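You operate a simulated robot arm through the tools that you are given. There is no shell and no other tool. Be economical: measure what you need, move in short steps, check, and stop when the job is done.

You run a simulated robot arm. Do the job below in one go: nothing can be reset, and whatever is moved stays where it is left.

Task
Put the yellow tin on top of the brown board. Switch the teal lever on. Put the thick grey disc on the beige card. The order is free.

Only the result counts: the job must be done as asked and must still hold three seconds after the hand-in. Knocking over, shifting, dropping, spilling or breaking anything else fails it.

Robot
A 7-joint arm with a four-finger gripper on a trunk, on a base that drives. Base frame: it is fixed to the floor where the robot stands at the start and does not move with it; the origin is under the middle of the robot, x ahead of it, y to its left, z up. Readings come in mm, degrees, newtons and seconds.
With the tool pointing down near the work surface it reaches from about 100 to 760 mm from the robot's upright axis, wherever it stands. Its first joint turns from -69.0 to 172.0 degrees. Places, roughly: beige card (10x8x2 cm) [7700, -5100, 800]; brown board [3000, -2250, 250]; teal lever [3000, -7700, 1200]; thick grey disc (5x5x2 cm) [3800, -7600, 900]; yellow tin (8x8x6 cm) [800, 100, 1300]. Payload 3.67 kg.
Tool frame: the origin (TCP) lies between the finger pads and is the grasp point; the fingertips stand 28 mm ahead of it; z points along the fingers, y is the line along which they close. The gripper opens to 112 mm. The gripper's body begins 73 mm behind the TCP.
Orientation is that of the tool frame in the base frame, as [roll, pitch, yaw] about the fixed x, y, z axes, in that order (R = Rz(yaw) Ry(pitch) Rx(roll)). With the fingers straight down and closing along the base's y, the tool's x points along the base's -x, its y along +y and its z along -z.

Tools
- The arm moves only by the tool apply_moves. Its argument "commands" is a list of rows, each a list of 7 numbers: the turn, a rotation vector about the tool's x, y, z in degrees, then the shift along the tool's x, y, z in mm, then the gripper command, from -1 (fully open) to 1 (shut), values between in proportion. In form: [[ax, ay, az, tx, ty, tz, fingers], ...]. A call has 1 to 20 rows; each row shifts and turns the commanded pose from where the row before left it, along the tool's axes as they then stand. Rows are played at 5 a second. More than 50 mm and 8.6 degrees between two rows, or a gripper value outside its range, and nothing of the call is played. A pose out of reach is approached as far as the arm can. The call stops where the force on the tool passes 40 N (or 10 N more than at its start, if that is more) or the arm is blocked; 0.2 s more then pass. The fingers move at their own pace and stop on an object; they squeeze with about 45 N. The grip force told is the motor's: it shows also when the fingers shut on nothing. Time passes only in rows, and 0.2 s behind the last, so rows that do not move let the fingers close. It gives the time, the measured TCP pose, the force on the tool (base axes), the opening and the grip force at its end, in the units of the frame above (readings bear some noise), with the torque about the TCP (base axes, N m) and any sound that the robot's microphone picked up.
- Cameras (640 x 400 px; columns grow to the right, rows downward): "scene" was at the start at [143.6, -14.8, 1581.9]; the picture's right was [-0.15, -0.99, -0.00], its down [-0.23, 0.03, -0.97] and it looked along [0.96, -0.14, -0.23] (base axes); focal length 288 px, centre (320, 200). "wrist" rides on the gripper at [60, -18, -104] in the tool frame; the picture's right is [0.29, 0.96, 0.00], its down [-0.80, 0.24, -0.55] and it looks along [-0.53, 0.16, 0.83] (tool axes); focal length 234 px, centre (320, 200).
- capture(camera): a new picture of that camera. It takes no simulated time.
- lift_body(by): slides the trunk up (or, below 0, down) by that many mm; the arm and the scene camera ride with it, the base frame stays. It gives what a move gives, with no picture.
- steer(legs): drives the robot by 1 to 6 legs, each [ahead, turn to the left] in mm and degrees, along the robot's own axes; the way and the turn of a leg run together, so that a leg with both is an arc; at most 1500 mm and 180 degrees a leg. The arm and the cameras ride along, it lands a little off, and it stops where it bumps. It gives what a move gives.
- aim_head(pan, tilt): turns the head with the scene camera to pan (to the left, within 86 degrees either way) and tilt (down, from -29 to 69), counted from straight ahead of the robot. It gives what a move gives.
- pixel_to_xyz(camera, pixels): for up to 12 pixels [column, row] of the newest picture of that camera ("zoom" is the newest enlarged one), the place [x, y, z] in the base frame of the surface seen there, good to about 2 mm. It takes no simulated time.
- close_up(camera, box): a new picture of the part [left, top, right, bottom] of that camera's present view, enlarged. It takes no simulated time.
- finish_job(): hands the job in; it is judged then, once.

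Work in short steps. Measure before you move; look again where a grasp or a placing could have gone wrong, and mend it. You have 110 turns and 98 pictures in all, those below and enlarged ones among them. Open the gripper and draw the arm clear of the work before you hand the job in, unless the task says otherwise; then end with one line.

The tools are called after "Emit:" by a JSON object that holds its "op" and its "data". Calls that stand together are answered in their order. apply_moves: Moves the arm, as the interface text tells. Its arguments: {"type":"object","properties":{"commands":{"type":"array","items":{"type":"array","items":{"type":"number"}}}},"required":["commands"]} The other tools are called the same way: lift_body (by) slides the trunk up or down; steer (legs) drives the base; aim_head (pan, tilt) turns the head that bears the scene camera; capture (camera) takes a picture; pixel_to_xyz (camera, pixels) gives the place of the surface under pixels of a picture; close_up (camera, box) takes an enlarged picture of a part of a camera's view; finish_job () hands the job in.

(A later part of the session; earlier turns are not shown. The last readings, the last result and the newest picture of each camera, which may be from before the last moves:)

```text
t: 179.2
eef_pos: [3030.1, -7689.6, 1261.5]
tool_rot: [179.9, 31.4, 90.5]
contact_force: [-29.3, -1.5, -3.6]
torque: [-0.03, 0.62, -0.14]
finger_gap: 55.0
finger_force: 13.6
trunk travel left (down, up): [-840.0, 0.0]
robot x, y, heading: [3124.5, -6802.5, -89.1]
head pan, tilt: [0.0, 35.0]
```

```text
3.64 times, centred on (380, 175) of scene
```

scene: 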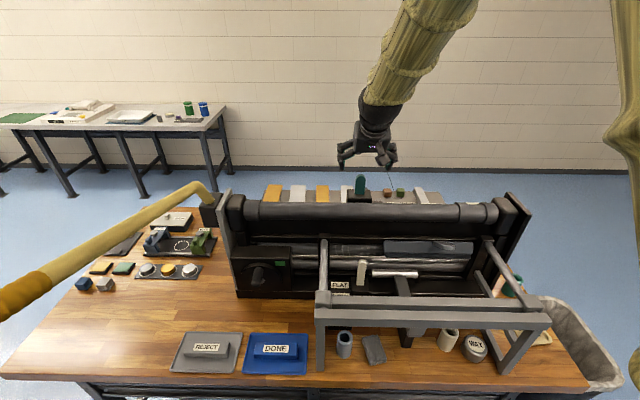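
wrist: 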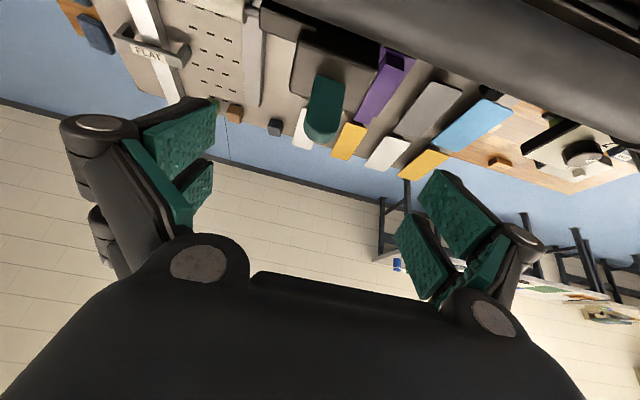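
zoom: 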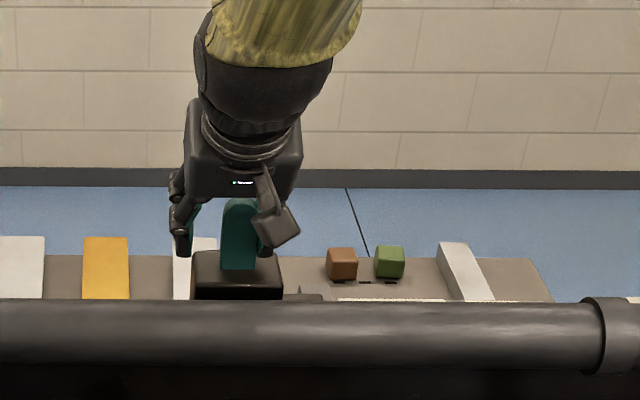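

The lever doesn't give in +x (finger pushed open, −29 N). I test −x the same way.

Emit:
{"op": "apply_moves", "data": {"commands": [[0, 0, 0, 0, -5, 0, 0.28], [0, 0, 0, 0, -5, 0, 0.28], [0, 0, 0, 0, -5, 0, 0.28], [0, 0, 0, 0, -5, 0, 0.28], [0, 0, 0, 0, -5, 0, 0.28], [0, 0, 0, 0, -5, 0, 0.28], [0, 0, 0, 0, -5, 0, 0.28], [0, 0, 0, 0, 0, 0, 0.28]]}}

Emit:
{"op": "close_up", "data": {"camera": "scene", "box": [300, 120, 460, 230]}}

```text
t: 181.0
eef_pos: [3004.9, -7690.7, 1261.8]
tool_rot: [-179.8, 31.3, 90.8]
contact_force: [35.3, -1.8, -7.6]
torque: [-0.13, -0.9, -0.37]
finger_gap: 57.5
finger_force: 15.8
trunk travel left (down, up): [-840.0, 0.0]
robot x, y, heading: [3121.4, -6805.9, -88.9]
head pan, tilt: [0.0, 35.0]
```

```text
3.64 times, centred on (380, 175) of scene
```

zoom: 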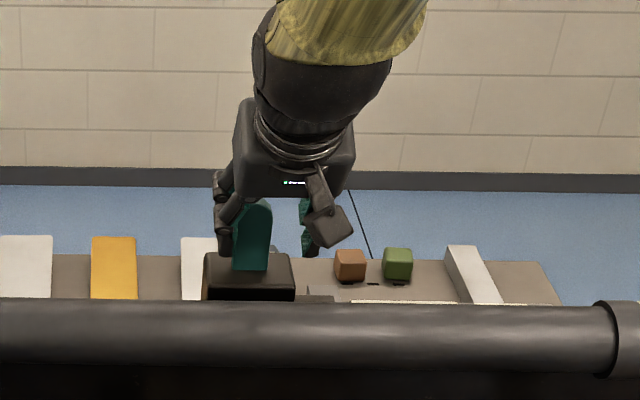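

No give in x either. So it must swing in y, and my pads slipped at ~30 N. I retract, close the fingers, and get in front of the slab to push it squarely near the top.

Emit:
{"op": "apply_moves", "data": {"commands": [[0, 0, 0, 0, 5, 0, -1], [0, 0, 0, 0, 5, 0, -1], [0, 0, 0, 0, 7, -35, -1], [0, 0, 0, 0, 0, -35, -1], [0, 0, 0, 0, 0, 0, 1], [0, 0, 0, 0, 0, 0, 1], [0, 0, 0, 0, 0, 0, 1], [0, 0, 0, 0, 0, 0, 1], [0, 0, 0, 12, 0, 11, 1], [0, 0, 0, 12, 0, 11, 1], [0, 0, 0, 0, 0, 0, 1]]}}

Emit:
{"op": "close_up", "data": {"camera": "wrist", "box": [220, 40, 420, 240]}}

```text
t: 183.4
eef_pos: [3017.1, -7643.1, 1290.3]
tool_rot: [-180.0, 31.5, 90.6]
contact_force: [-0.3, 0.0, 0.3]
torque: [-0.03, 0.01, 0.01]
finger_gap: 0.0
finger_force: 35.9
trunk travel left (down, up): [-840.0, 0.0]
robot x, y, heading: [3122.8, -6801.6, -88.9]
head pan, tilt: [0.0, 35.0]
```

```text
2.00 times, centred on (320, 140) of wrist
```

zoom: 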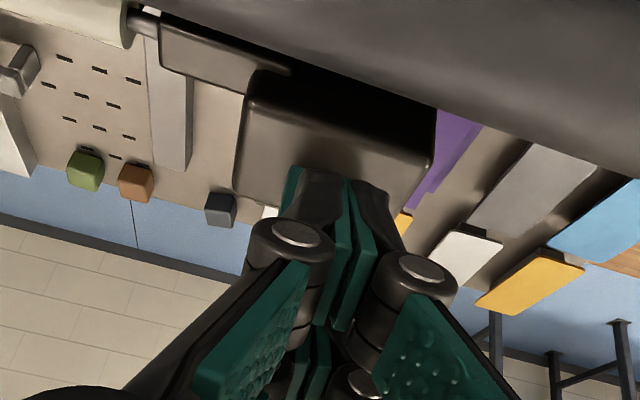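

The closed fingers are right in front of the slab. I push −y in steps of 5 mm, 35 mm at most.

Emit:
{"op": "apply_moves", "data": {"commands": [[0, 0, 0, -4.3, 0, 2.6, 1], [0, 0, 0, -4.3, 0, 2.6, 1], [0, 0, 0, -4.3, 0, 2.6, 1], [0, 0, 0, -4.3, 0, 2.6, 1], [0, 0, 0, -4.3, 0, 2.6, 1], [0, 0, 0, -4.3, 0, 2.6, 1], [0, 0, 0, -4.3, 0, 2.6, 1], [0, 0, 0, 0, 0, 0, 1]]}}

Emit:
{"op": "close_up", "data": {"camera": "scene", "box": [300, 120, 460, 230]}}

```text
t: 185.2
eef_pos: [3016.7, -7678.3, 1290.7]
tool_rot: [-180.0, 31.4, 90.6]
contact_force: [-0.1, 0.0, 0.4]
torque: [0.0, 0.01, 0.0]
finger_gap: 0.2
finger_force: 35.4
trunk travel left (down, up): [-840.0, 0.0]
robot x, y, heading: [3122.5, -6801.6, -89.2]
head pan, tilt: [0.0, 35.0]
```

```text
3.64 times, centred on (380, 175) of scene
```

zoom: 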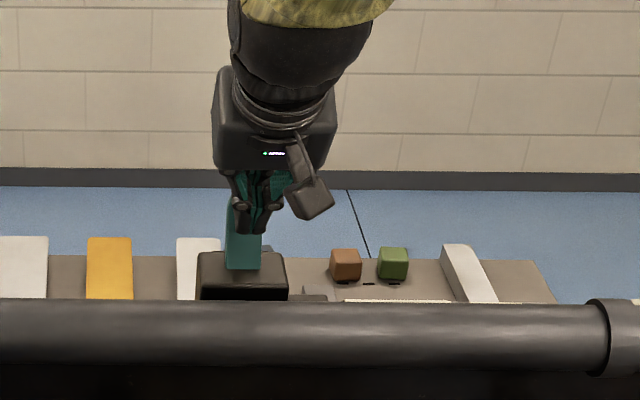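

No contact force after 35 mm; either it moved or the tips are above. I measure the slab's visible face.

Emit:
{"op": "pixel_to_xyz", "data": {"camera": "zoom", "pixels": [[243, 262], [235, 245], [232, 215], [255, 250], [262, 225], [230, 265], [258, 232]]}}

Emit:
{"op": "close_up", "data": {"camera": "scene", "box": [345, 155, 385, 205]}}

```text
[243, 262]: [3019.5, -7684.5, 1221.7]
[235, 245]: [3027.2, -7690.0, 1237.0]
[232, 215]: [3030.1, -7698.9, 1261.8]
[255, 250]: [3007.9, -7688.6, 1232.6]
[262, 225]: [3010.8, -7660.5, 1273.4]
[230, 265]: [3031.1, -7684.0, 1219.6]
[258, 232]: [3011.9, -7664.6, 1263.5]
```

```text
8.00 times, centred on (365, 180) of scene
```

zoom: 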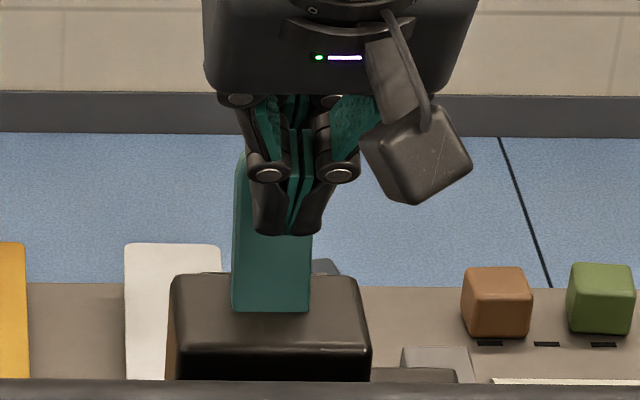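

The slab has tilted back (face now −7684 at z 1221 to −7699 at z 1262), so it moves away from the robot. I keep pushing toward its end stop.

Emit:
{"op": "apply_moves", "data": {"commands": [[0, 0, 0, -4, 0, 5, 1], [0, 0, 0, -4, 0, 5, 1], [0, 0, 0, -4, 0, 5, 1], [0, 0, 0, -4.3, 0, 2.6, 1], [0, 0, 0, -4.3, 0, 2.6, 1], [0, 0, 0, -4.3, 0, 2.6, 1], [0, 0, 0, -4.3, 0, 2.6, 1], [0, 0, 0, -4.3, 0, 2.6, 1], [0, 0, 0, 0, 0, 0, 1]]}}

Emit:
{"op": "close_up", "data": {"camera": "scene", "box": [335, 145, 395, 205]}}

```text
t: 187.2
eef_pos: [3017.0, -7716.6, 1289.8]
tool_rot: [180.0, 31.5, 90.6]
contact_force: [0.5, 34.4, 9.4]
torque: [0.74, 0.01, -0.04]
finger_gap: 5.7
finger_force: 36.3
trunk travel left (down, up): [-840.0, 0.0]
robot x, y, heading: [3124.8, -6802.8, -88.9]
head pan, tilt: [0.0, 35.0]
```

```text
6.67 times, centred on (365, 175) of scene
```

zoom: 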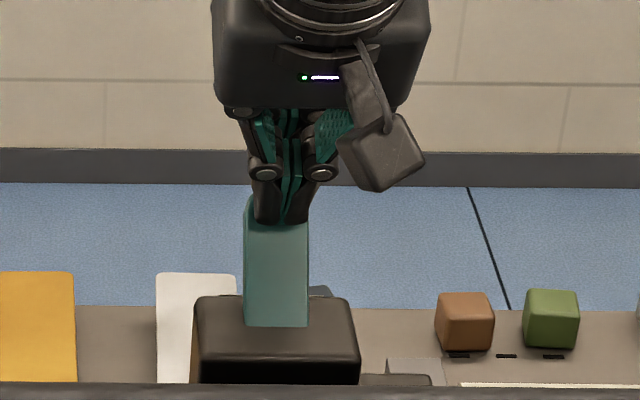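

Now 34 N: it has come to a stop. I measure the slab's tilt and back the hand off.

Emit:
{"op": "pixel_to_xyz", "data": {"camera": "zoom", "pixels": [[275, 320], [260, 290], [275, 260], [275, 235], [300, 300], [248, 215]]}}

Emit:
{"op": "apply_moves", "data": {"commands": [[0, 0, 0, 20, 0, -20, 1], [0, 0, 0, 20, 0, -20, 1], [0, 0, 0, 0, 0, -40, 1], [0, 0, 0, 0, 0, 0, 1]]}}

Emit:
{"op": "close_up", "data": {"camera": "scene", "box": [325, 145, 405, 205]}}

```text
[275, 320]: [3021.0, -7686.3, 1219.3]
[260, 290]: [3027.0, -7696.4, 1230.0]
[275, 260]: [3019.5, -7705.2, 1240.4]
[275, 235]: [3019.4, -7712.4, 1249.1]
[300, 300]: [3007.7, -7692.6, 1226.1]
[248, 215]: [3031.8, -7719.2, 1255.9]
```

```text
t: 188.2
eef_pos: [3017.0, -7649.6, 1333.5]
tool_rot: [180.0, 31.3, 90.7]
contact_force: [0.1, 0.4, -0.1]
torque: [0.04, -0.04, 0.0]
finger_gap: 0.1
finger_force: 35.2
trunk travel left (down, up): [-840.0, 0.0]
robot x, y, heading: [3124.5, -6805.4, -89.2]
head pan, tilt: [0.0, 35.0]
```

```text
6.67 times, centred on (365, 175) of scene
```

zoom: 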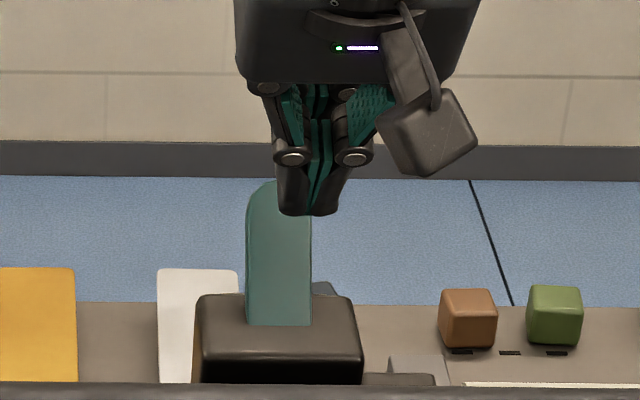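

The lever now leans 42° back at its stop and stays there; it began exactly upright at its other end, so it is switched over. Next the disc: I zoom on the tray at left around (165,265).

Emit:
{"op": "close_up", "data": {"camera": "scene", "box": [70, 200, 230, 300]}}

Emit:
{"op": "pixel_to_xyz", "data": {"camera": "zoom", "pixels": [[298, 268], [310, 280], [385, 272], [470, 275], [270, 275], [325, 275], [298, 258], [340, 165], [530, 150], [165, 275], [215, 270], [300, 295]]}}

```text
4.00 times, centred on (150, 250) of scene
```

zoom: 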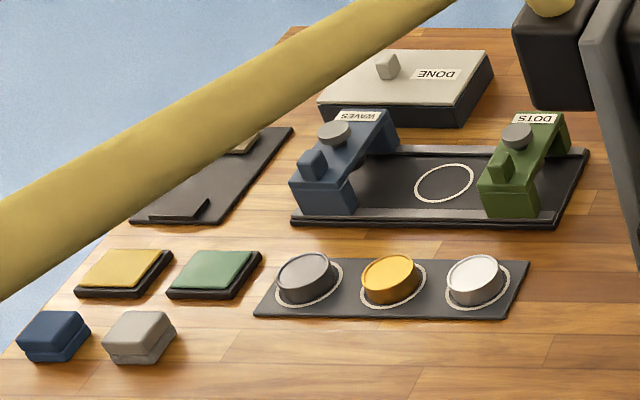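

```text
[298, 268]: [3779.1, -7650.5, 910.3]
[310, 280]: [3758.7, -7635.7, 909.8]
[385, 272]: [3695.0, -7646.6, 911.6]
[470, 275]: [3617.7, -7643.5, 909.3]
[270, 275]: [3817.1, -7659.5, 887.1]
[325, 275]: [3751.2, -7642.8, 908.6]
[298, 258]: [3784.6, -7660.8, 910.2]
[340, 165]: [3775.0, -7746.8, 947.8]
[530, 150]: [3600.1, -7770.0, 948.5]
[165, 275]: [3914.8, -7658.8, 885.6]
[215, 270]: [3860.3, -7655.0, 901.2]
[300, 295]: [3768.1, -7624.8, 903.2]
```

The thick grey disc is at about (3773,−7648), top z 910, rightly spaced from the yellow one. I back out, side-step to x≈3873 far from the yellow bar, untilting and pulling in the arm on the way.

Emit:
{"op": "steer", "data": {"legs": [[-900, 0]]}}

Emit:
{"op": "apply_moves", "data": {"commands": [[0, 7.8, 0, 0, 0, 0, -1], [0, 7.8, 0, 0, 0, 0, -1], [0, 7.8, 0, 0, 0, 0, -1], [0, 7.9, 0, 0, 0, 0, -1], [0, 0, 0, 45, 0, 0, -1], [0, 0, 0, 45, 0, 0, -1], [0, 0, 0, 45, 0, 0, -1], [0, 0, 0, 15, 0, 0, -1], [0, 0, 0, 0, 0, 0, -1]]}}

Emit:
{"op": "steer", "data": {"legs": [[0, 89], [755, 0], [0, -90]]}}

Emit:
{"op": "lift_body", "data": {"by": -250}}

Emit:
{"op": "aim_head", "data": {"pan": 0, "tilt": 30}}

Emit:
{"op": "capture", "data": {"camera": "scene"}}

```text
t: 192.9
eef_pos: [3001.7, -6736.6, 1333.0]
tool_rot: [-179.9, 31.4, 90.9]
contact_force: [0.0, 0.9, -1.5]
torque: [0.01, -0.01, -0.01]
finger_gap: 0.0
finger_force: 35.7
trunk travel left (down, up): [-840.0, 0.0]
robot x, y, heading: [3105.9, -5890.6, -89.0]
head pan, tilt: [0.0, 35.0]
```

```text
t: 194.9
eef_pos: [3000.4, -6588.1, 1334.2]
tool_rot: [180.0, 0.0, 90.9]
contact_force: [0.1, 0.6, 0.6]
torque: [0.0, 0.01, 0.0]
finger_gap: 111.9
finger_force: 0.1
trunk travel left (down, up): [-840.0, 0.0]
robot x, y, heading: [3104.7, -5891.1, -88.8]
head pan, tilt: [0.0, 35.0]
```

```text
t: 206.6
eef_pos: [3739.0, -6590.5, 1334.8]
tool_rot: [-179.9, 0.2, 89.2]
contact_force: [-0.1, 0.1, 0.2]
torque: [-0.02, -0.03, 0.03]
finger_gap: 112.0
finger_force: 0.2
trunk travel left (down, up): [-840.0, 0.0]
robot x, y, heading: [3862.7, -5901.4, -90.6]
head pan, tilt: [0.0, 35.0]
```

```text
t: 209.2
eef_pos: [3739.3, -6590.8, 1084.9]
tool_rot: [179.9, 0.1, 89.1]
contact_force: [0.0, 0.5, -0.1]
torque: [0.0, -0.01, 0.06]
finger_gap: 111.9
finger_force: 0.0
trunk travel left (down, up): [-590.0, 250.0]
robot x, y, heading: [3866.3, -5896.8, -90.6]
head pan, tilt: [0.0, 35.0]
```

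```text
t: 209.9
eef_pos: [3739.3, -6592.2, 1084.2]
tool_rot: [179.9, 0.1, 89.0]
contact_force: [-0.2, 0.3, 0.6]
torque: [-0.01, -0.02, 0.01]
finger_gap: 111.9
finger_force: 0.0
trunk travel left (down, up): [-590.0, 250.0]
robot x, y, heading: [3860.7, -5901.9, -90.4]
head pan, tilt: [0.0, 30.0]
```

```text
25 pictures are left
```

scene: 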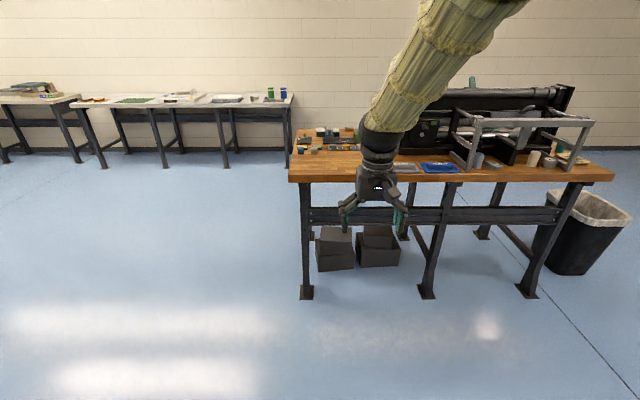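

I drive 970 mm ahead; the hand (tips z≈1057) stays above the tray items and 220 mm from the bar.

Emit:
{"op": "steer", "data": {"legs": [[970, 0]]}}

Emit:
{"op": "capture", "data": {"camera": "wrist"}}

```text
t: 214.8
eef_pos: [3715.6, -7541.8, 1084.7]
tool_rot: [-179.9, 0.1, 88.3]
contact_force: [0.1, 0.1, 0.6]
torque: [-0.01, -0.01, -0.01]
finger_gap: 112.0
finger_force: 0.1
trunk travel left (down, up): [-590.0, 250.0]
robot x, y, heading: [3848.9, -6851.0, -91.1]
head pan, tilt: [0.0, 30.0]
```

```text
24 pictures are left
```

wrist: 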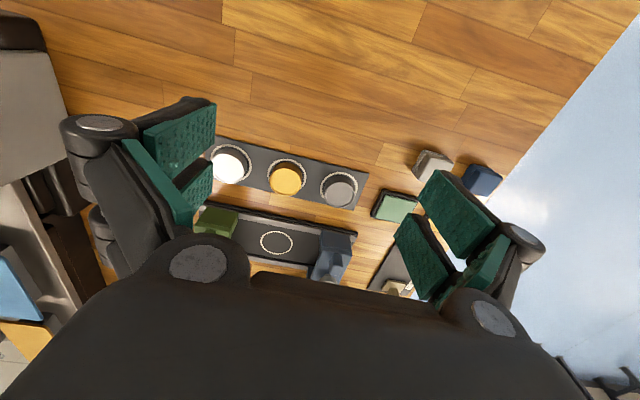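

The grey disc is at (339,188) in the wrist picture; I measure it and its neighbours.

Emit:
{"op": "pixel_to_xyz", "data": {"camera": "wrist", "pixels": [[339, 188], [324, 190], [353, 188], [339, 176], [338, 203], [286, 180], [375, 205], [330, 240], [395, 205], [340, 238]]}}

Emit:
{"op": "close_up", "data": {"camera": "wrist", "box": [260, 130, 420, 230]}}

```text
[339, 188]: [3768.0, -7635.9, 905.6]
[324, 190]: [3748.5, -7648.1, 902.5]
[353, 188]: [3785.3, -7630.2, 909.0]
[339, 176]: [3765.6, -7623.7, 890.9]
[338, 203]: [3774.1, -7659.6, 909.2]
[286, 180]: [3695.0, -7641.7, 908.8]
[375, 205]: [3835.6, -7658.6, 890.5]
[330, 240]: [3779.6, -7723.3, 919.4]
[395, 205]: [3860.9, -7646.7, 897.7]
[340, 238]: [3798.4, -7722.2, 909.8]
```

```text
4.00 times, centred on (340, 180) of wrist
```

zoom: 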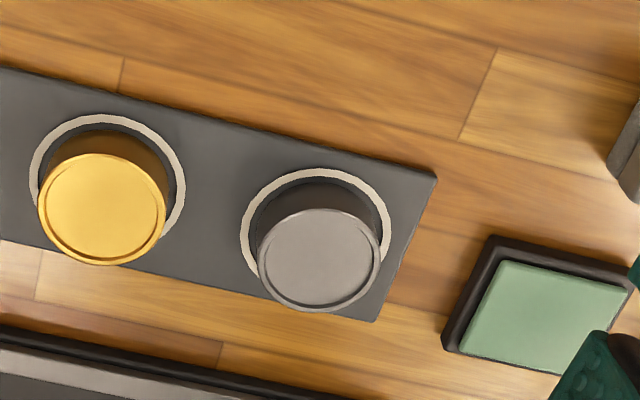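

Emit:
{"op": "pixel_to_xyz", "data": {"camera": "zoom", "pixels": [[320, 258], [263, 270], [378, 248], [325, 213], [315, 306], [310, 185], [345, 350], [480, 330], [440, 330], [100, 210], [400, 300]]}}

```text
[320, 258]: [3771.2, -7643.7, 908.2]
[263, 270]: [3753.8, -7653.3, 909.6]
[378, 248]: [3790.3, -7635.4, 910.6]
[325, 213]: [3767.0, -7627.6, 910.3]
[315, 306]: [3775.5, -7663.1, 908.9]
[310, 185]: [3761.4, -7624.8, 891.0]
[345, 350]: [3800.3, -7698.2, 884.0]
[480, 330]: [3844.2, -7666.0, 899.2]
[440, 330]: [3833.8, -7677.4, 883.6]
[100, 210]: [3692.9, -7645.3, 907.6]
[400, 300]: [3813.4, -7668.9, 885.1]
```

Disc centre is (3771.5,−7645), ~43 mm across, z 890–910. That's 798 mm away, so I drive 60 mm closer and move over it with fingers set to ~70 mm.

Emit:
{"op": "steer", "data": {"legs": [[65, 0]]}}

Emit:
{"op": "apply_moves", "data": {"commands": [[0, 0, 0, -20, 29, 0, -0.22], [0, 0, 0, -20, 29, 0, -0.22], [0, 0, 0, 0, 0, 40, -0.22], [0, 0, 0, 0, 0, 40, -0.22], [0, 0, 0, 0, 0, 30, -0.22], [0, 0, 0, 0, 0, 0, -0.22]]}}

Emit:
{"op": "close_up", "data": {"camera": "wrist", "box": [200, 60, 440, 220]}}

```text
t: 215.8
eef_pos: [3711.2, -7609.3, 1082.4]
tool_rot: [180.0, -0.1, 88.3]
contact_force: [-0.7, -0.3, -0.4]
torque: [0.08, 0.01, -0.02]
finger_gap: 112.2
finger_force: 0.0
trunk travel left (down, up): [-590.0, 250.0]
robot x, y, heading: [3849.8, -6911.9, -91.5]
head pan, tilt: [0.0, 30.0]
```

```text
t: 217.2
eef_pos: [3767.0, -7650.3, 974.1]
tool_rot: [179.9, 0.1, 88.3]
contact_force: [-0.6, 0.1, 0.2]
torque: [0.0, -0.02, 0.04]
finger_gap: 68.0
finger_force: 0.0
trunk travel left (down, up): [-590.0, 250.0]
robot x, y, heading: [3846.9, -6918.5, -91.5]
head pan, tilt: [0.0, 30.0]
```

```text
2.50 times, centred on (320, 140) of wrist
```

zoom: 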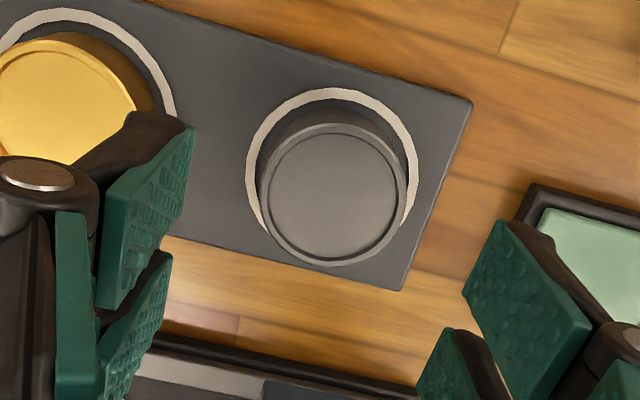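

I re-measure the rim from this closer view.

Emit:
{"op": "pixel_to_xyz", "data": {"camera": "zoom", "pixels": [[264, 200], [403, 190], [338, 130], [330, 260], [333, 195], [210, 180]]}}

```text
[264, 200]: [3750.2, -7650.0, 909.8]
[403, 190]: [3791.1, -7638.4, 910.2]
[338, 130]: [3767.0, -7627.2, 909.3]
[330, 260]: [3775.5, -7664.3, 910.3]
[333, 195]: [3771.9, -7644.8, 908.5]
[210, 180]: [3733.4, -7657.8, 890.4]
```

Centre (3771,−7645.5): I correct by +4, +5 mm, go down to TCP z 922 and close.

Emit:
{"op": "apply_moves", "data": {"commands": [[0, 0, 0, 4.7, 4.3, 20, -0.22], [0, 0, 0, 0, 0, 18, -0.22], [0, 0, 0, 0, 0, 14, -0.22], [0, 0, 0, 0, 0, 0, -0.22], [0, 0, 0, 0, 0, 0, 1], [0, 0, 0, 0, 0, 0, 1], [0, 0, 0, 0, 0, 0, 1], [0, 0, 0, 0, 0, 0, 1]]}}

Emit:
{"op": "close_up", "data": {"camera": "wrist", "box": [200, 60, 440, 220]}}

```text
t: 219.0
eef_pos: [3772.4, -7645.1, 922.4]
tool_rot: [-180.0, 0.0, 88.3]
contact_force: [-0.4, -0.6, 0.2]
torque: [0.01, 0.02, -0.01]
finger_gap: 41.0
finger_force: 44.7
trunk travel left (down, up): [-590.0, 250.0]
robot x, y, heading: [3848.6, -6914.8, -91.4]
head pan, tilt: [0.0, 30.0]
```

```text
2.50 times, centred on (320, 140) of wrist
```

zoom: 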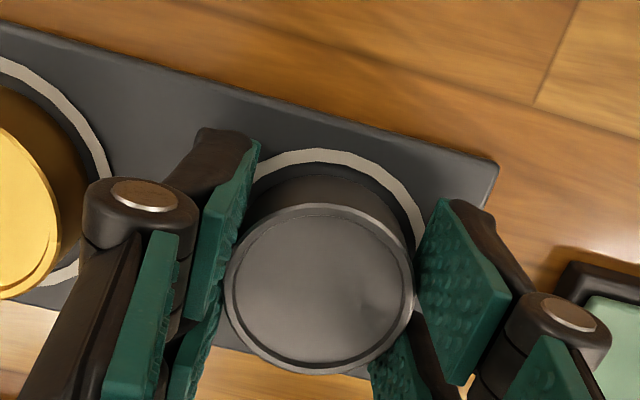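

Gripped at 41 mm. I lift 150 mm, back out 700 mm, and turn to face +x to see the way to the card.

Emit:
{"op": "apply_moves", "data": {"commands": [[0, 0, 0, 0, 0, -20, 1], [0, 0, 0, 0, 0, -30, 1], [0, 0, 0, 0, 0, -40, 1], [0, 0, 0, 0, 0, -40, 1], [0, 0, 0, 0, 0, -20, 1], [0, 0, 0, 0, 0, 0, 1]]}}

Emit:
{"op": "steer", "data": {"legs": [[-700, 0], [0, 91.5]]}}

Emit:
{"op": "aim_head", "data": {"pan": 15, "tilt": 12}}

Emit:
{"op": "capture", "data": {"camera": "scene"}}

Emit:
{"op": "capture", "data": {"camera": "wrist"}}

```text
t: 220.4
eef_pos: [3772.3, -7642.9, 1070.2]
tool_rot: [180.0, 0.1, 88.4]
contact_force: [0.4, 0.0, -0.3]
torque: [0.04, -0.02, 0.0]
finger_gap: 41.3
finger_force: 45.0
trunk travel left (down, up): [-590.0, 250.0]
robot x, y, heading: [3848.5, -6917.6, -91.4]
head pan, tilt: [0.0, 30.0]
```

```text
t: 228.2
eef_pos: [4591.2, -6250.0, 1070.3]
tool_rot: [179.9, -0.1, -178.2]
contact_force: [-0.4, -0.1, -1.7]
torque: [0.0, 0.0, 0.02]
finger_gap: 41.2
finger_force: 45.2
trunk travel left (down, up): [-590.0, 250.0]
robot x, y, heading: [3863.0, -6216.1, 1.9]
head pan, tilt: [0.0, 30.0]
```

```text
t: 229.0
eef_pos: [4591.3, -6249.7, 1071.0]
tool_rot: [180.0, 0.0, -178.2]
contact_force: [-0.4, -0.6, -0.4]
torque: [-0.05, 0.0, 0.01]
finger_gap: 41.2
finger_force: 45.6
trunk travel left (down, up): [-590.0, 250.0]
robot x, y, heading: [3861.0, -6215.9, 1.9]
head pan, tilt: [15.0, 12.0]
```

```text
20 pictures are left
```

scene: 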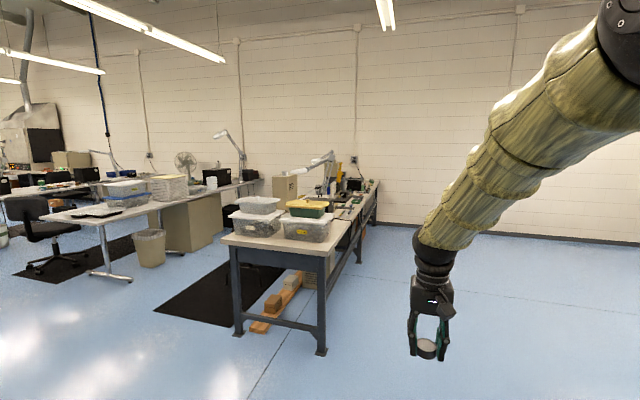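

```text
19 pictures are left
```

wrist: 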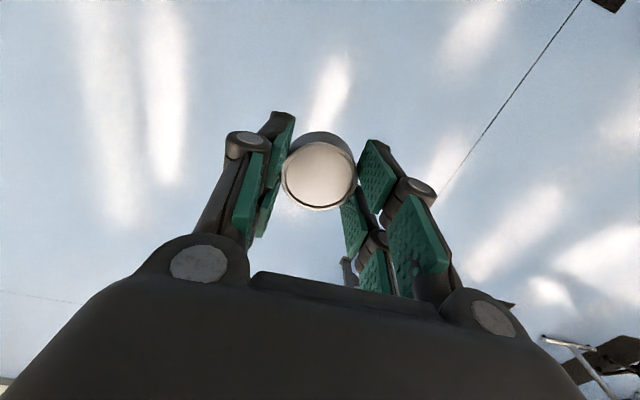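

Disc held. The bench at (300,220) likely holds the card; I enlarge and measure its edges.

Emit:
{"op": "close_up", "data": {"camera": "scene", "box": [210, 140, 410, 270]}}

Emit:
{"op": "pixel_to_xyz", "data": {"camera": "scene", "pixels": [[322, 348], [238, 330], [362, 255], [376, 220], [350, 235], [372, 195], [340, 212], [365, 200], [325, 245]]}}

```text
3.08 times, centred on (310, 205) of scene
```

zoom: 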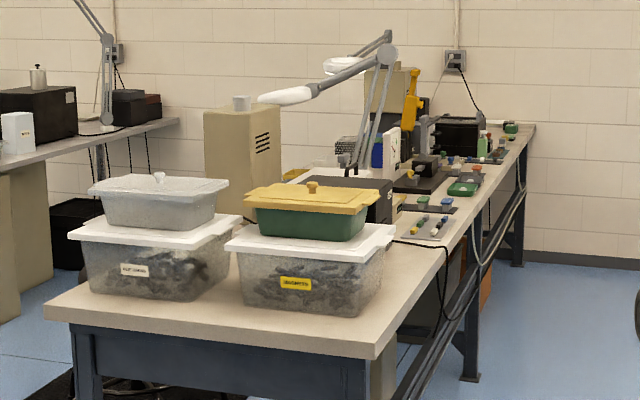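

```text
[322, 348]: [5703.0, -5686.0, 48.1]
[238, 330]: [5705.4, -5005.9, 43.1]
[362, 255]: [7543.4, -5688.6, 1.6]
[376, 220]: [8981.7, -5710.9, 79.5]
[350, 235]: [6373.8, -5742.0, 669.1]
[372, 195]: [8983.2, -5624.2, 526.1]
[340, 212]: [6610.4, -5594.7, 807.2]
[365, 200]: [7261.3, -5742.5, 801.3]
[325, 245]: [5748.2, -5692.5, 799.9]
```

The card (7700,−5100) lies near the bench's north side (bench y ≈ −4950…−5740), so I must come from the north. I measure the desk, bin and chair on that side.

Emit:
{"op": "pixel_to_xyz", "data": {"camera": "scene", "pixels": [[108, 275], [60, 215], [45, 272], [150, 262], [180, 312], [200, 250], [170, 200], [265, 195], [232, 190], [100, 210], [225, 225], [250, 160]]}}

```text
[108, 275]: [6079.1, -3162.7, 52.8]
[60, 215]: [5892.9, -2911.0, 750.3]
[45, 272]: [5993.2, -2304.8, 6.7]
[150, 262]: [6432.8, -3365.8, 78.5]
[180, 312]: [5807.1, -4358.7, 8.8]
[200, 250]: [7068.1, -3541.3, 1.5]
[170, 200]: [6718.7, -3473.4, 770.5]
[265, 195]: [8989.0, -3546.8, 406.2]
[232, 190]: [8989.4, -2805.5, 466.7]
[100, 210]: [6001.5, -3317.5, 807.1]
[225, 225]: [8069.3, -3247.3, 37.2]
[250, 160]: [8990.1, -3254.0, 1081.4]
```

The aisle between desk row (y≥−3550) and bench D (y≤−4950) is 1.4 m wide. I drive to (4830,−4250), turn east and take a look.

Emit:
{"op": "steer", "data": {"legs": [[900, 0], [0, 86], [1500, 0], [440, 0], [0, -88], [1300, 0]]}}

Emit:
{"op": "aim_head", "data": {"pan": -8, "tilt": 18}}

Emit:
{"op": "capture", "data": {"camera": "scene"}}

```text
t: 256.6
eef_pos: [6840.1, -4278.5, 1070.8]
tool_rot: [180.0, -0.1, -179.8]
contact_force: [1.3, -0.1, -0.2]
torque: [0.02, 0.0, -0.02]
finger_gap: 41.3
finger_force: 45.4
trunk travel left (down, up): [-590.0, 250.0]
robot x, y, heading: [6108.4, -4226.1, 0.4]
head pan, tilt: [15.0, 12.0]
```

```text
t: 257.5
eef_pos: [6837.9, -4278.6, 1071.0]
tool_rot: [180.0, 0.0, -179.8]
contact_force: [0.5, -1.2, -1.1]
torque: [-0.02, 0.02, 0.01]
finger_gap: 41.3
finger_force: 45.2
trunk travel left (down, up): [-590.0, 250.0]
robot x, y, heading: [6108.1, -4224.5, 0.5]
head pan, tilt: [-8.0, 18.0]
```

```text
17 pictures are left
```

scene: 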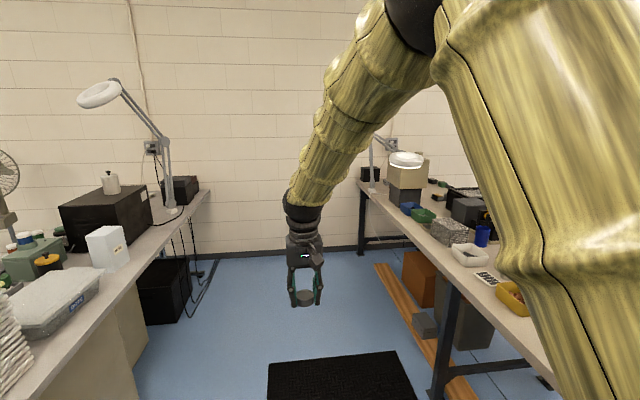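

Planks lie on the floor by bench D at (410,330) and a lamp stands at (375,165). I measure those and the bench edge to keep clear.

Emit:
{"op": "pixel_to_xyz", "data": {"camera": "scene", "pixels": [[378, 270], [400, 315], [440, 375], [372, 200], [440, 262], [500, 345], [405, 160], [374, 150], [470, 252], [485, 278], [510, 298], [205, 200]]}}

Emit:
{"op": "close_up", "data": {"camera": "scene", "box": [350, 130, 550, 330]}}

```text
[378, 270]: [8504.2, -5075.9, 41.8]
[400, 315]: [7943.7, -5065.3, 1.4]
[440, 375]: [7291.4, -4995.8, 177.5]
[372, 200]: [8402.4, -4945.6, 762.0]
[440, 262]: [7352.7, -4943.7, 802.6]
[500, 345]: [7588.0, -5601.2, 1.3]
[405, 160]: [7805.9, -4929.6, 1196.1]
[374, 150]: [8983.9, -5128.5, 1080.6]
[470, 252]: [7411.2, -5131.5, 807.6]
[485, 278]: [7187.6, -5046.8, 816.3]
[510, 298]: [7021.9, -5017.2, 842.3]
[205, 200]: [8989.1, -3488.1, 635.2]
```

```text
2.00 times, centred on (450, 230) of scene
```

zoom: 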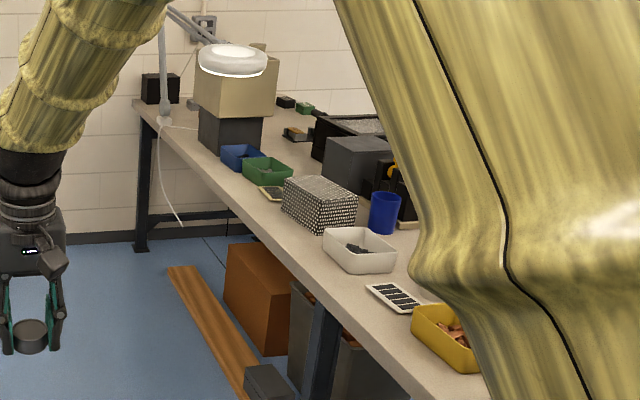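

I measure the items near (7700,−5100): candidates at zoom (270,192), and the lamp ring.

Emit:
{"op": "pixel_to_xyz", "data": {"camera": "zoom", "pixels": [[268, 193], [268, 175], [240, 155], [320, 195], [355, 255], [230, 60], [265, 65], [200, 60], [163, 110], [360, 160], [295, 133], [230, 120]]}}

```text
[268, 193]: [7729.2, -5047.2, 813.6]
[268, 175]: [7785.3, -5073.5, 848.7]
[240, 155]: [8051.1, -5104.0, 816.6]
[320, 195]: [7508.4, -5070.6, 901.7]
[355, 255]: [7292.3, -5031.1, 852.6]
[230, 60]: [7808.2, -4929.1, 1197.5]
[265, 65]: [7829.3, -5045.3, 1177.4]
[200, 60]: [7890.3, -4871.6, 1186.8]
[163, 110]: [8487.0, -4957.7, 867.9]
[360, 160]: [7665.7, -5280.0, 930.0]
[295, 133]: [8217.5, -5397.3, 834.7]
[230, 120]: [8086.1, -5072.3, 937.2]
```

The card's near corner is at (7729,−5047,813), between the speckled box and the green bin; the lamp ring hangs at x≥7790, z≈1170–1200. I pull the arm in to 500 mm so that the turn clears the lamp, then drive to x≈7720 and face the bench.

Emit:
{"op": "apply_moves", "data": {"commands": [[0, 0, 0, 45, 0, 0, 1], [0, 0, 0, 45, 0, 0, 1], [0, 0, 0, 45, 0, 0, 1], [0, 0, 0, 45, 0, 0, 1], [0, 0, 0, 45, 0, 0, 1], [0, 0, 0, 0, 0, 0, 1]]}}

Emit:
{"op": "steer", "data": {"legs": [[1500, 0], [100, 0], [0, -90]]}}

Emit:
{"op": "aim_head", "data": {"pan": 0, "tilt": 30}}

Emit:
{"op": "capture", "data": {"camera": "scene"}}

```text
t: 258.9
eef_pos: [6613.3, -4277.3, 1070.1]
tool_rot: [-180.0, 0.0, -179.7]
contact_force: [0.5, 0.3, -0.7]
torque: [-0.08, -0.01, -0.04]
finger_gap: 41.3
finger_force: 44.4
trunk travel left (down, up): [-590.0, 250.0]
robot x, y, heading: [6110.9, -4229.1, 0.7]
head pan, tilt: [-8.0, 18.0]
```

```text
t: 260.2
eef_pos: [6652.4, -4279.2, 1068.9]
tool_rot: [-180.0, -0.1, -179.8]
contact_force: [0.2, -0.3, -1.1]
torque: [0.03, 0.02, 0.02]
finger_gap: 41.4
finger_force: 45.0
trunk travel left (down, up): [-590.0, 250.0]
robot x, y, heading: [6151.7, -4223.9, 0.7]
head pan, tilt: [-8.0, 18.0]
stopped in leg 1: the robot was blocked; the commanded pose is now the measured one
```

```text
t: 261.0
eef_pos: [6652.0, -4278.6, 1071.4]
tool_rot: [180.0, 0.0, -179.8]
contact_force: [0.5, 0.2, -0.9]
torque: [-0.02, 0.03, -0.01]
finger_gap: 41.2
finger_force: 44.9
trunk travel left (down, up): [-590.0, 250.0]
robot x, y, heading: [6149.5, -4230.1, 0.7]
head pan, tilt: [0.0, 30.0]
```

```text
15 pictures are left
```

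scene: 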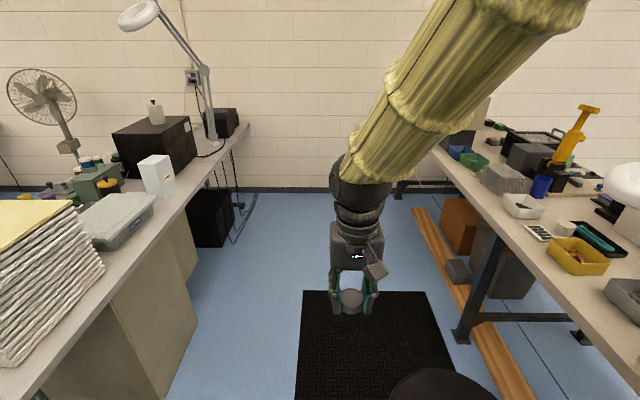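

The robot bumped at x 6150: a dark round seat shows at the bottom (440,385). I measure it and look further down.

Emit:
{"op": "pixel_to_xyz", "data": {"camera": "scene", "pixels": [[440, 380], [400, 390], [480, 390], [440, 372], [350, 340], [310, 300], [425, 300], [475, 335], [520, 390], [195, 330]]}}

Emit:
{"op": "steer", "data": {"legs": [[-250, 0]]}}

Emit:
{"op": "aim_head", "data": {"pan": -10, "tilt": 55}}

Emit:
{"op": "capture", "data": {"camera": "scene"}}

```text
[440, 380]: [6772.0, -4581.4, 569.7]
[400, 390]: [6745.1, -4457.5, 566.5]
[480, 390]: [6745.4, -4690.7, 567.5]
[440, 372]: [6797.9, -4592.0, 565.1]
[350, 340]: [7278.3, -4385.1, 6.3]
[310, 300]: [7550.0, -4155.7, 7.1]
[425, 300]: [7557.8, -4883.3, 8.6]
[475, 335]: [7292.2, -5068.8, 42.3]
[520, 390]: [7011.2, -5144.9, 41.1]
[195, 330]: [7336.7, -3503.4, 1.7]
```

```text
t: 262.8
eef_pos: [6398.7, -4282.9, 1069.6]
tool_rot: [179.9, 0.1, -180.0]
contact_force: [0.0, 0.3, -0.4]
torque: [-0.02, -0.04, 0.01]
finger_gap: 41.5
finger_force: 45.3
trunk travel left (down, up): [-590.0, 250.0]
robot x, y, heading: [5896.7, -4228.7, 0.5]
head pan, tilt: [0.0, 30.0]
```

```text
t: 263.7
eef_pos: [6399.9, -4282.8, 1070.4]
tool_rot: [-180.0, 0.2, 180.0]
contact_force: [0.0, -0.2, -0.8]
torque: [-0.02, 0.0, -0.03]
finger_gap: 41.1
finger_force: 44.8
trunk travel left (down, up): [-590.0, 250.0]
robot x, y, heading: [5900.2, -4231.7, 0.4]
head pan, tilt: [-10.0, 55.0]
```

```text
14 pictures are left
```

scene: 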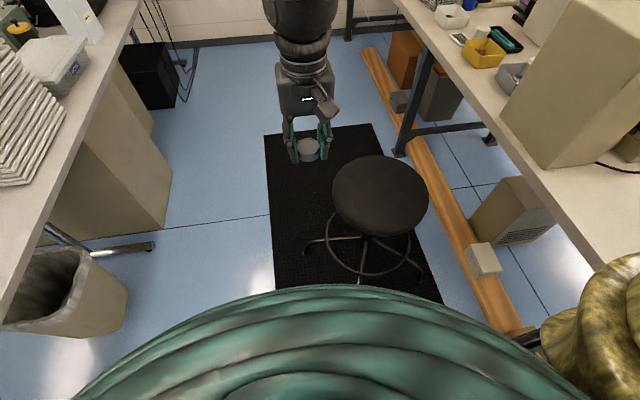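

A stool stands on the mat at about (6745,−4580). I measure its feet and the free lane on its left.

Emit:
{"op": "pixel_to_xyz", "data": {"camera": "scene", "pixels": [[308, 245], [360, 282], [415, 272], [335, 190], [428, 200], [380, 157], [300, 240], [155, 245], [125, 290], [170, 190], [330, 270], [365, 245]]}}

Emit:
{"op": "close_up", "data": {"camera": "scene", "box": [270, 130, 450, 300]}}

```text
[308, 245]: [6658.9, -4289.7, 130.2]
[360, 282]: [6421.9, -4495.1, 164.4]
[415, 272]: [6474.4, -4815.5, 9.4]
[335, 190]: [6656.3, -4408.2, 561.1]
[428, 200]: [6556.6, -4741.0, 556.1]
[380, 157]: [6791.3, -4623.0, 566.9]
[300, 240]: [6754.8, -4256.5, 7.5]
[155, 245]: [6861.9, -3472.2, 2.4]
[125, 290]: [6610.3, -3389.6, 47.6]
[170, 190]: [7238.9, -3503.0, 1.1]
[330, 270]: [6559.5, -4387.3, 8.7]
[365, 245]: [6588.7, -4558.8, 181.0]
```

```text
2.35 times, centred on (360, 215) of scene
```

zoom: 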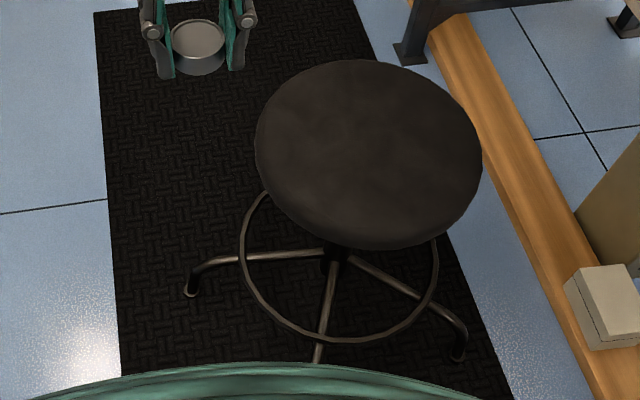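

Stool: centre ≈(6610,−4575), feet out to y≈−4260. The lane between it and the desks (y≤−3500) is ~760 mm; I'll pass at y≈−3885. First side-step to that line.

Emit:
{"op": "steer", "data": {"legs": [[0, 45], [480, 0], [0, -45.5]]}}

Emit:
{"op": "aim_head", "data": {"pan": 0, "tilt": 45}}

Emit:
{"op": "capture", "data": {"camera": "scene"}}

```text
t: 270.7
eef_pos: [6739.4, -3949.4, 1070.3]
tool_rot: [-180.0, 0.0, 179.0]
contact_force: [0.3, -0.3, -1.2]
torque: [0.01, 0.02, -0.02]
finger_gap: 41.1
finger_force: 44.8
trunk travel left (down, up): [-590.0, 250.0]
robot x, y, heading: [6234.3, -3886.6, -0.8]
head pan, tilt: [-10.0, 55.0]
```

```text
t: 271.4
eef_pos: [6740.1, -3950.2, 1069.7]
tool_rot: [180.0, -0.1, 179.0]
contact_force: [-0.6, 0.9, -0.7]
torque: [0.0, 0.05, 0.02]
finger_gap: 41.1
finger_force: 44.6
trunk travel left (down, up): [-590.0, 250.0]
robot x, y, heading: [6239.6, -3888.3, -0.6]
head pan, tilt: [0.0, 45.0]
```

```text
12 pictures are left
```

scene: 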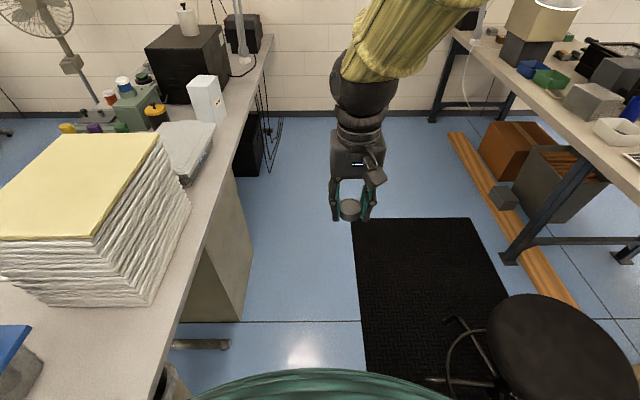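

Heading is −0.7°; before going I measure the stool's nearest foot (458,325) and the desk foot (228,345).

Emit:
{"op": "pixel_to_xyz", "data": {"camera": "scene", "pixels": [[455, 322], [430, 380], [228, 345], [240, 320], [255, 170], [185, 390], [240, 180], [260, 60]]}}

```text
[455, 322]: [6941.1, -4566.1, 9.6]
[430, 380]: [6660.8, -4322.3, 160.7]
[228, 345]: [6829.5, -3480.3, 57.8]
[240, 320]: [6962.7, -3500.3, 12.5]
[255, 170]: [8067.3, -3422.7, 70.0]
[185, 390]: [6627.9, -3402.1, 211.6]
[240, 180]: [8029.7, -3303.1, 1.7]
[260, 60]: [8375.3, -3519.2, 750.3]
```

The lane is −3500…−4256, I'm on its centreline. I straighten by 0.8° and drive through to x≈7720, then face the bench.

Emit:
{"op": "steer", "data": {"legs": [[0, 0.9], [740, 0], [745, 0], [0, -90]]}}

Emit:
{"op": "aim_head", "data": {"pan": 0, "tilt": 35}}

Emit:
{"op": "capture", "data": {"camera": "scene"}}

```text
t: 283.1
eef_pos: [7654.5, -4389.9, 1070.0]
tool_rot: [179.9, 0.0, 89.6]
contact_force: [-0.1, -0.5, -0.6]
torque: [-0.01, -0.01, -0.01]
finger_gap: 41.4
finger_force: 44.8
trunk travel left (down, up): [-590.0, 250.0]
robot x, y, heading: [7712.0, -3887.6, -89.8]
head pan, tilt: [0.0, 45.0]
```

```text
t: 283.9
eef_pos: [7655.7, -4389.7, 1071.7]
tool_rot: [179.9, 0.1, 89.7]
contact_force: [0.3, 0.5, -1.3]
torque: [-0.02, 0.0, -0.01]
finger_gap: 41.1
finger_force: 45.2
trunk travel left (down, up): [-590.0, 250.0]
robot x, y, heading: [7710.9, -3890.0, -89.8]
head pan, tilt: [0.0, 35.0]
```

```text
11 pictures are left
```

scene: 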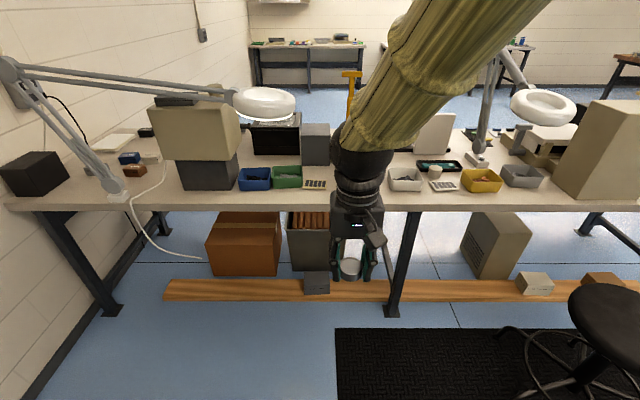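

I'm through. The card should be at (315,184), right of the green bin; I enlarge and measure.

Emit:
{"op": "close_up", "data": {"camera": "scene", "box": [220, 80, 350, 210]}}

Emit:
{"op": "pixel_to_xyz", "data": {"camera": "zoom", "pixels": [[425, 495], [470, 510], [515, 515], [420, 527], [512, 532], [470, 525], [340, 500], [110, 100], [370, 100], [240, 190], [500, 380]]}}

```text
3.08 times, centred on (285, 145) of scene
```

zoom: 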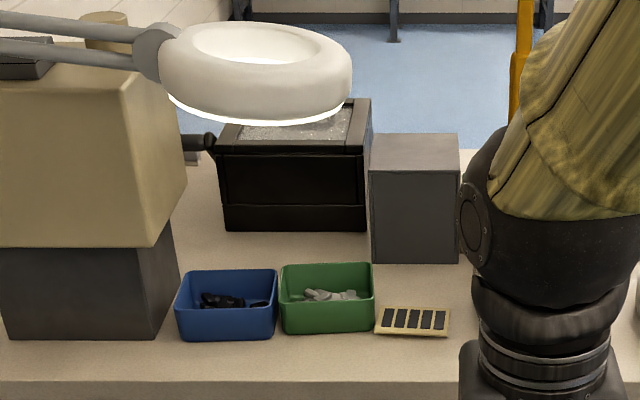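

```text
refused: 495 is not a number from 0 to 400
```

The beige card with five dark bars is at zoom (412,321). I measure its corners, the lamp ring, bin and block beside it.

Emit:
{"op": "pixel_to_xyz", "data": {"camera": "zoom", "pixels": [[385, 309], [447, 311], [378, 332], [446, 334], [412, 320], [372, 290], [415, 200], [350, 80], [255, 110], [440, 285], [412, 345], [340, 300]]}}

```text
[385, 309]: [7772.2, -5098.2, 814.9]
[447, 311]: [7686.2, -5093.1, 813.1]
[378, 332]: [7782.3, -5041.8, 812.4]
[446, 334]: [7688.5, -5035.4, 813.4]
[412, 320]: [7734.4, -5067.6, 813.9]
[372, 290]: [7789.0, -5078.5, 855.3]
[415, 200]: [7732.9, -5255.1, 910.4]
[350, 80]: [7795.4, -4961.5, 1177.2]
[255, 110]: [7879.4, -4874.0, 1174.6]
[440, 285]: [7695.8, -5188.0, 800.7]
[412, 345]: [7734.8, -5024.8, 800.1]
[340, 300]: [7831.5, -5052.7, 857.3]
```

Card: x 7685–7782, y −5100…−5035, top z 813.5. Lamp ring edge x≥7795 at z≈1150–1200, so I go in low on its right side: trunk down 180 (TCP 890), then drive 480 ahead.

Emit:
{"op": "lift_body", "data": {"by": -180}}

Emit:
{"op": "steer", "data": {"legs": [[480, 0]]}}

Emit:
{"op": "capture", "data": {"camera": "scene"}}

```text
t: 285.9
eef_pos: [7655.5, -4390.3, 891.6]
tool_rot: [180.0, 0.0, 89.6]
contact_force: [-0.2, 0.1, -1.7]
torque: [-0.02, 0.02, 0.02]
finger_gap: 41.5
finger_force: 45.2
trunk travel left (down, up): [-410.0, 430.0]
robot x, y, heading: [7711.9, -3886.7, -90.2]
head pan, tilt: [0.0, 35.0]
```

```text
t: 288.7
eef_pos: [7655.9, -4874.2, 890.4]
tool_rot: [-180.0, 0.1, 89.6]
contact_force: [0.0, 0.1, -0.4]
torque: [0.02, 0.02, -0.01]
finger_gap: 41.3
finger_force: 44.7
trunk travel left (down, up): [-410.0, 430.0]
robot x, y, heading: [7714.7, -4374.9, -89.9]
head pan, tilt: [0.0, 35.0]
```

```text
9 pictures are left
```

scene: 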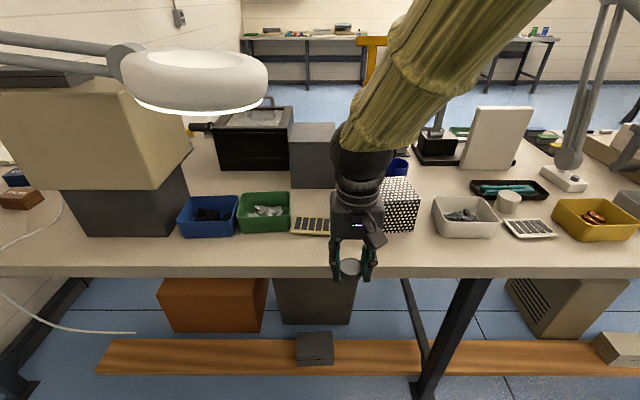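

I measure the speckled box's left side and check the card's x range again before going in.

Emit:
{"op": "pixel_to_xyz", "data": {"camera": "scene", "pixels": [[388, 205], [388, 226], [400, 190], [295, 230], [327, 233], [300, 219], [283, 230], [266, 85], [312, 225]]}}

```text
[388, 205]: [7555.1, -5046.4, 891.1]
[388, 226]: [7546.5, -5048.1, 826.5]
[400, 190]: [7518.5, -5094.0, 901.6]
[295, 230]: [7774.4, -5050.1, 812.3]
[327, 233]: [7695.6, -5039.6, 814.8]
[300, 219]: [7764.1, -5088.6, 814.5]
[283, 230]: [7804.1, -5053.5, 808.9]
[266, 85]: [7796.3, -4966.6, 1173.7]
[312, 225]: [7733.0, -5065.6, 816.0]
```

Clear: box at x≤7560, lamp at x≥7795. I move to x 7722, then in to y −5067 at this low height.

Emit:
{"op": "apply_moves", "data": {"commands": [[0, 0, 0, 0, 33, 0, 1], [0, 0, 0, 0, 33, 0, 1], [0, 0, 0, -39, 0, 0, 1], [0, 0, 0, -39, 0, 0, 1], [0, 0, 0, -39, 0, 0, 1], [0, 0, 0, -39, 0, 0, 1], [0, 0, 0, -37, 0, 0, 1], [0, 0, 0, 0, 0, 0, 1]]}}

Emit:
{"op": "capture", "data": {"camera": "wrist"}}

```text
t: 290.5
eef_pos: [7721.1, -5066.6, 893.6]
tool_rot: [179.9, -0.1, 89.6]
contact_force: [0.4, 0.2, -0.8]
torque: [0.0, 0.03, 0.02]
finger_gap: 41.0
finger_force: 45.3
trunk travel left (down, up): [-410.0, 430.0]
robot x, y, heading: [7711.1, -4370.7, -90.0]
head pan, tilt: [0.0, 35.0]
```

```text
8 pictures are left
```

wrist: 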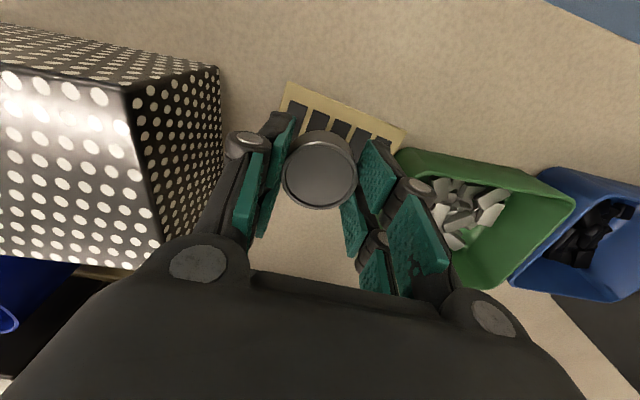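

Over the card. I lower 44 mm, then in 1.5 mm steps until contact.

Emit:
{"op": "apply_moves", "data": {"commands": [[0, 0, 0, 0, 0, 20, 1], [0, 0, 0, 0, 0, 16, 1], [0, 0, 0, 0, 0, 8, 1], [0, 0, 0, 0, 0, 1.5, 1], [0, 0, 0, 0, 0, 1.5, 1], [0, 0, 0, 0, 0, 0, 1]]}}

Emit:
{"op": "close_up", "data": {"camera": "wrist", "box": [220, 60, 460, 220]}}

```text
t: 291.9
eef_pos: [7721.3, -5066.2, 844.6]
tool_rot: [-180.0, 0.1, 89.6]
contact_force: [1.0, 0.3, 5.1]
torque: [-0.07, -0.04, 0.0]
finger_gap: 41.1
finger_force: 44.6
trunk travel left (down, up): [-410.0, 430.0]
robot x, y, heading: [7713.3, -4372.8, -89.9]
head pan, tilt: [0.0, 35.0]
```

```text
2.50 times, centred on (340, 140) of wrist
```

zoom: 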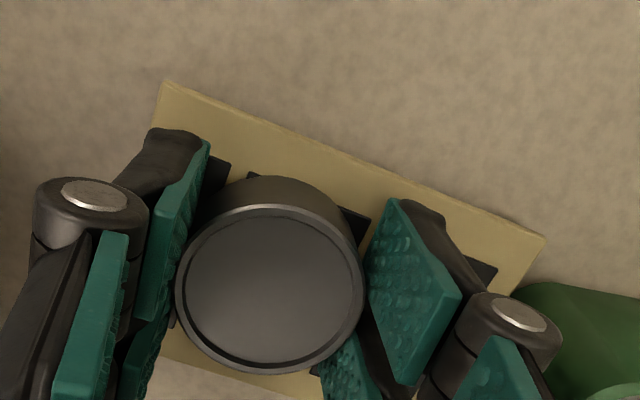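

Contact at 5 N, disc within the card. I open to ~62 mm and rise straight up 45 mm.

Emit:
{"op": "apply_moves", "data": {"commands": [[0, 0, 0, 0, 0, 0, 0.2], [0, 0, 0, 0, 0, 0, 0.0], [0, 0, 0, 0, 0, 0, -0.1], [0, 0, 0, 0, 0, 0, -0.1], [0, 0, 0, 0, 0, -10, -0.1], [0, 0, 0, 0, 0, -15, -0.1], [0, 0, 0, 0, 0, -20, -0.1], [0, 0, 0, 0, 0, 0, -0.1]]}}

Emit:
{"op": "close_up", "data": {"camera": "wrist", "box": [220, 60, 460, 220]}}

```text
t: 293.7
eef_pos: [7720.0, -5065.3, 889.8]
tool_rot: [180.0, 0.0, 89.6]
contact_force: [0.1, 0.4, 0.6]
torque: [0.02, 0.02, 0.02]
finger_gap: 61.2
finger_force: 0.0
trunk travel left (down, up): [-410.0, 430.0]
robot x, y, heading: [7718.7, -4375.3, -89.8]
head pan, tilt: [0.0, 35.0]
```

```text
2.50 times, centred on (340, 140) of wrist
```

zoom: 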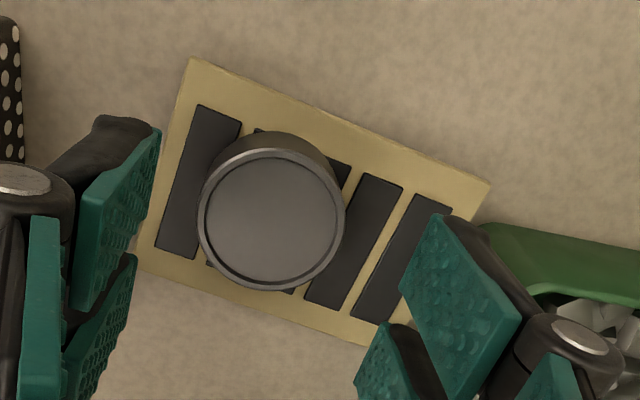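

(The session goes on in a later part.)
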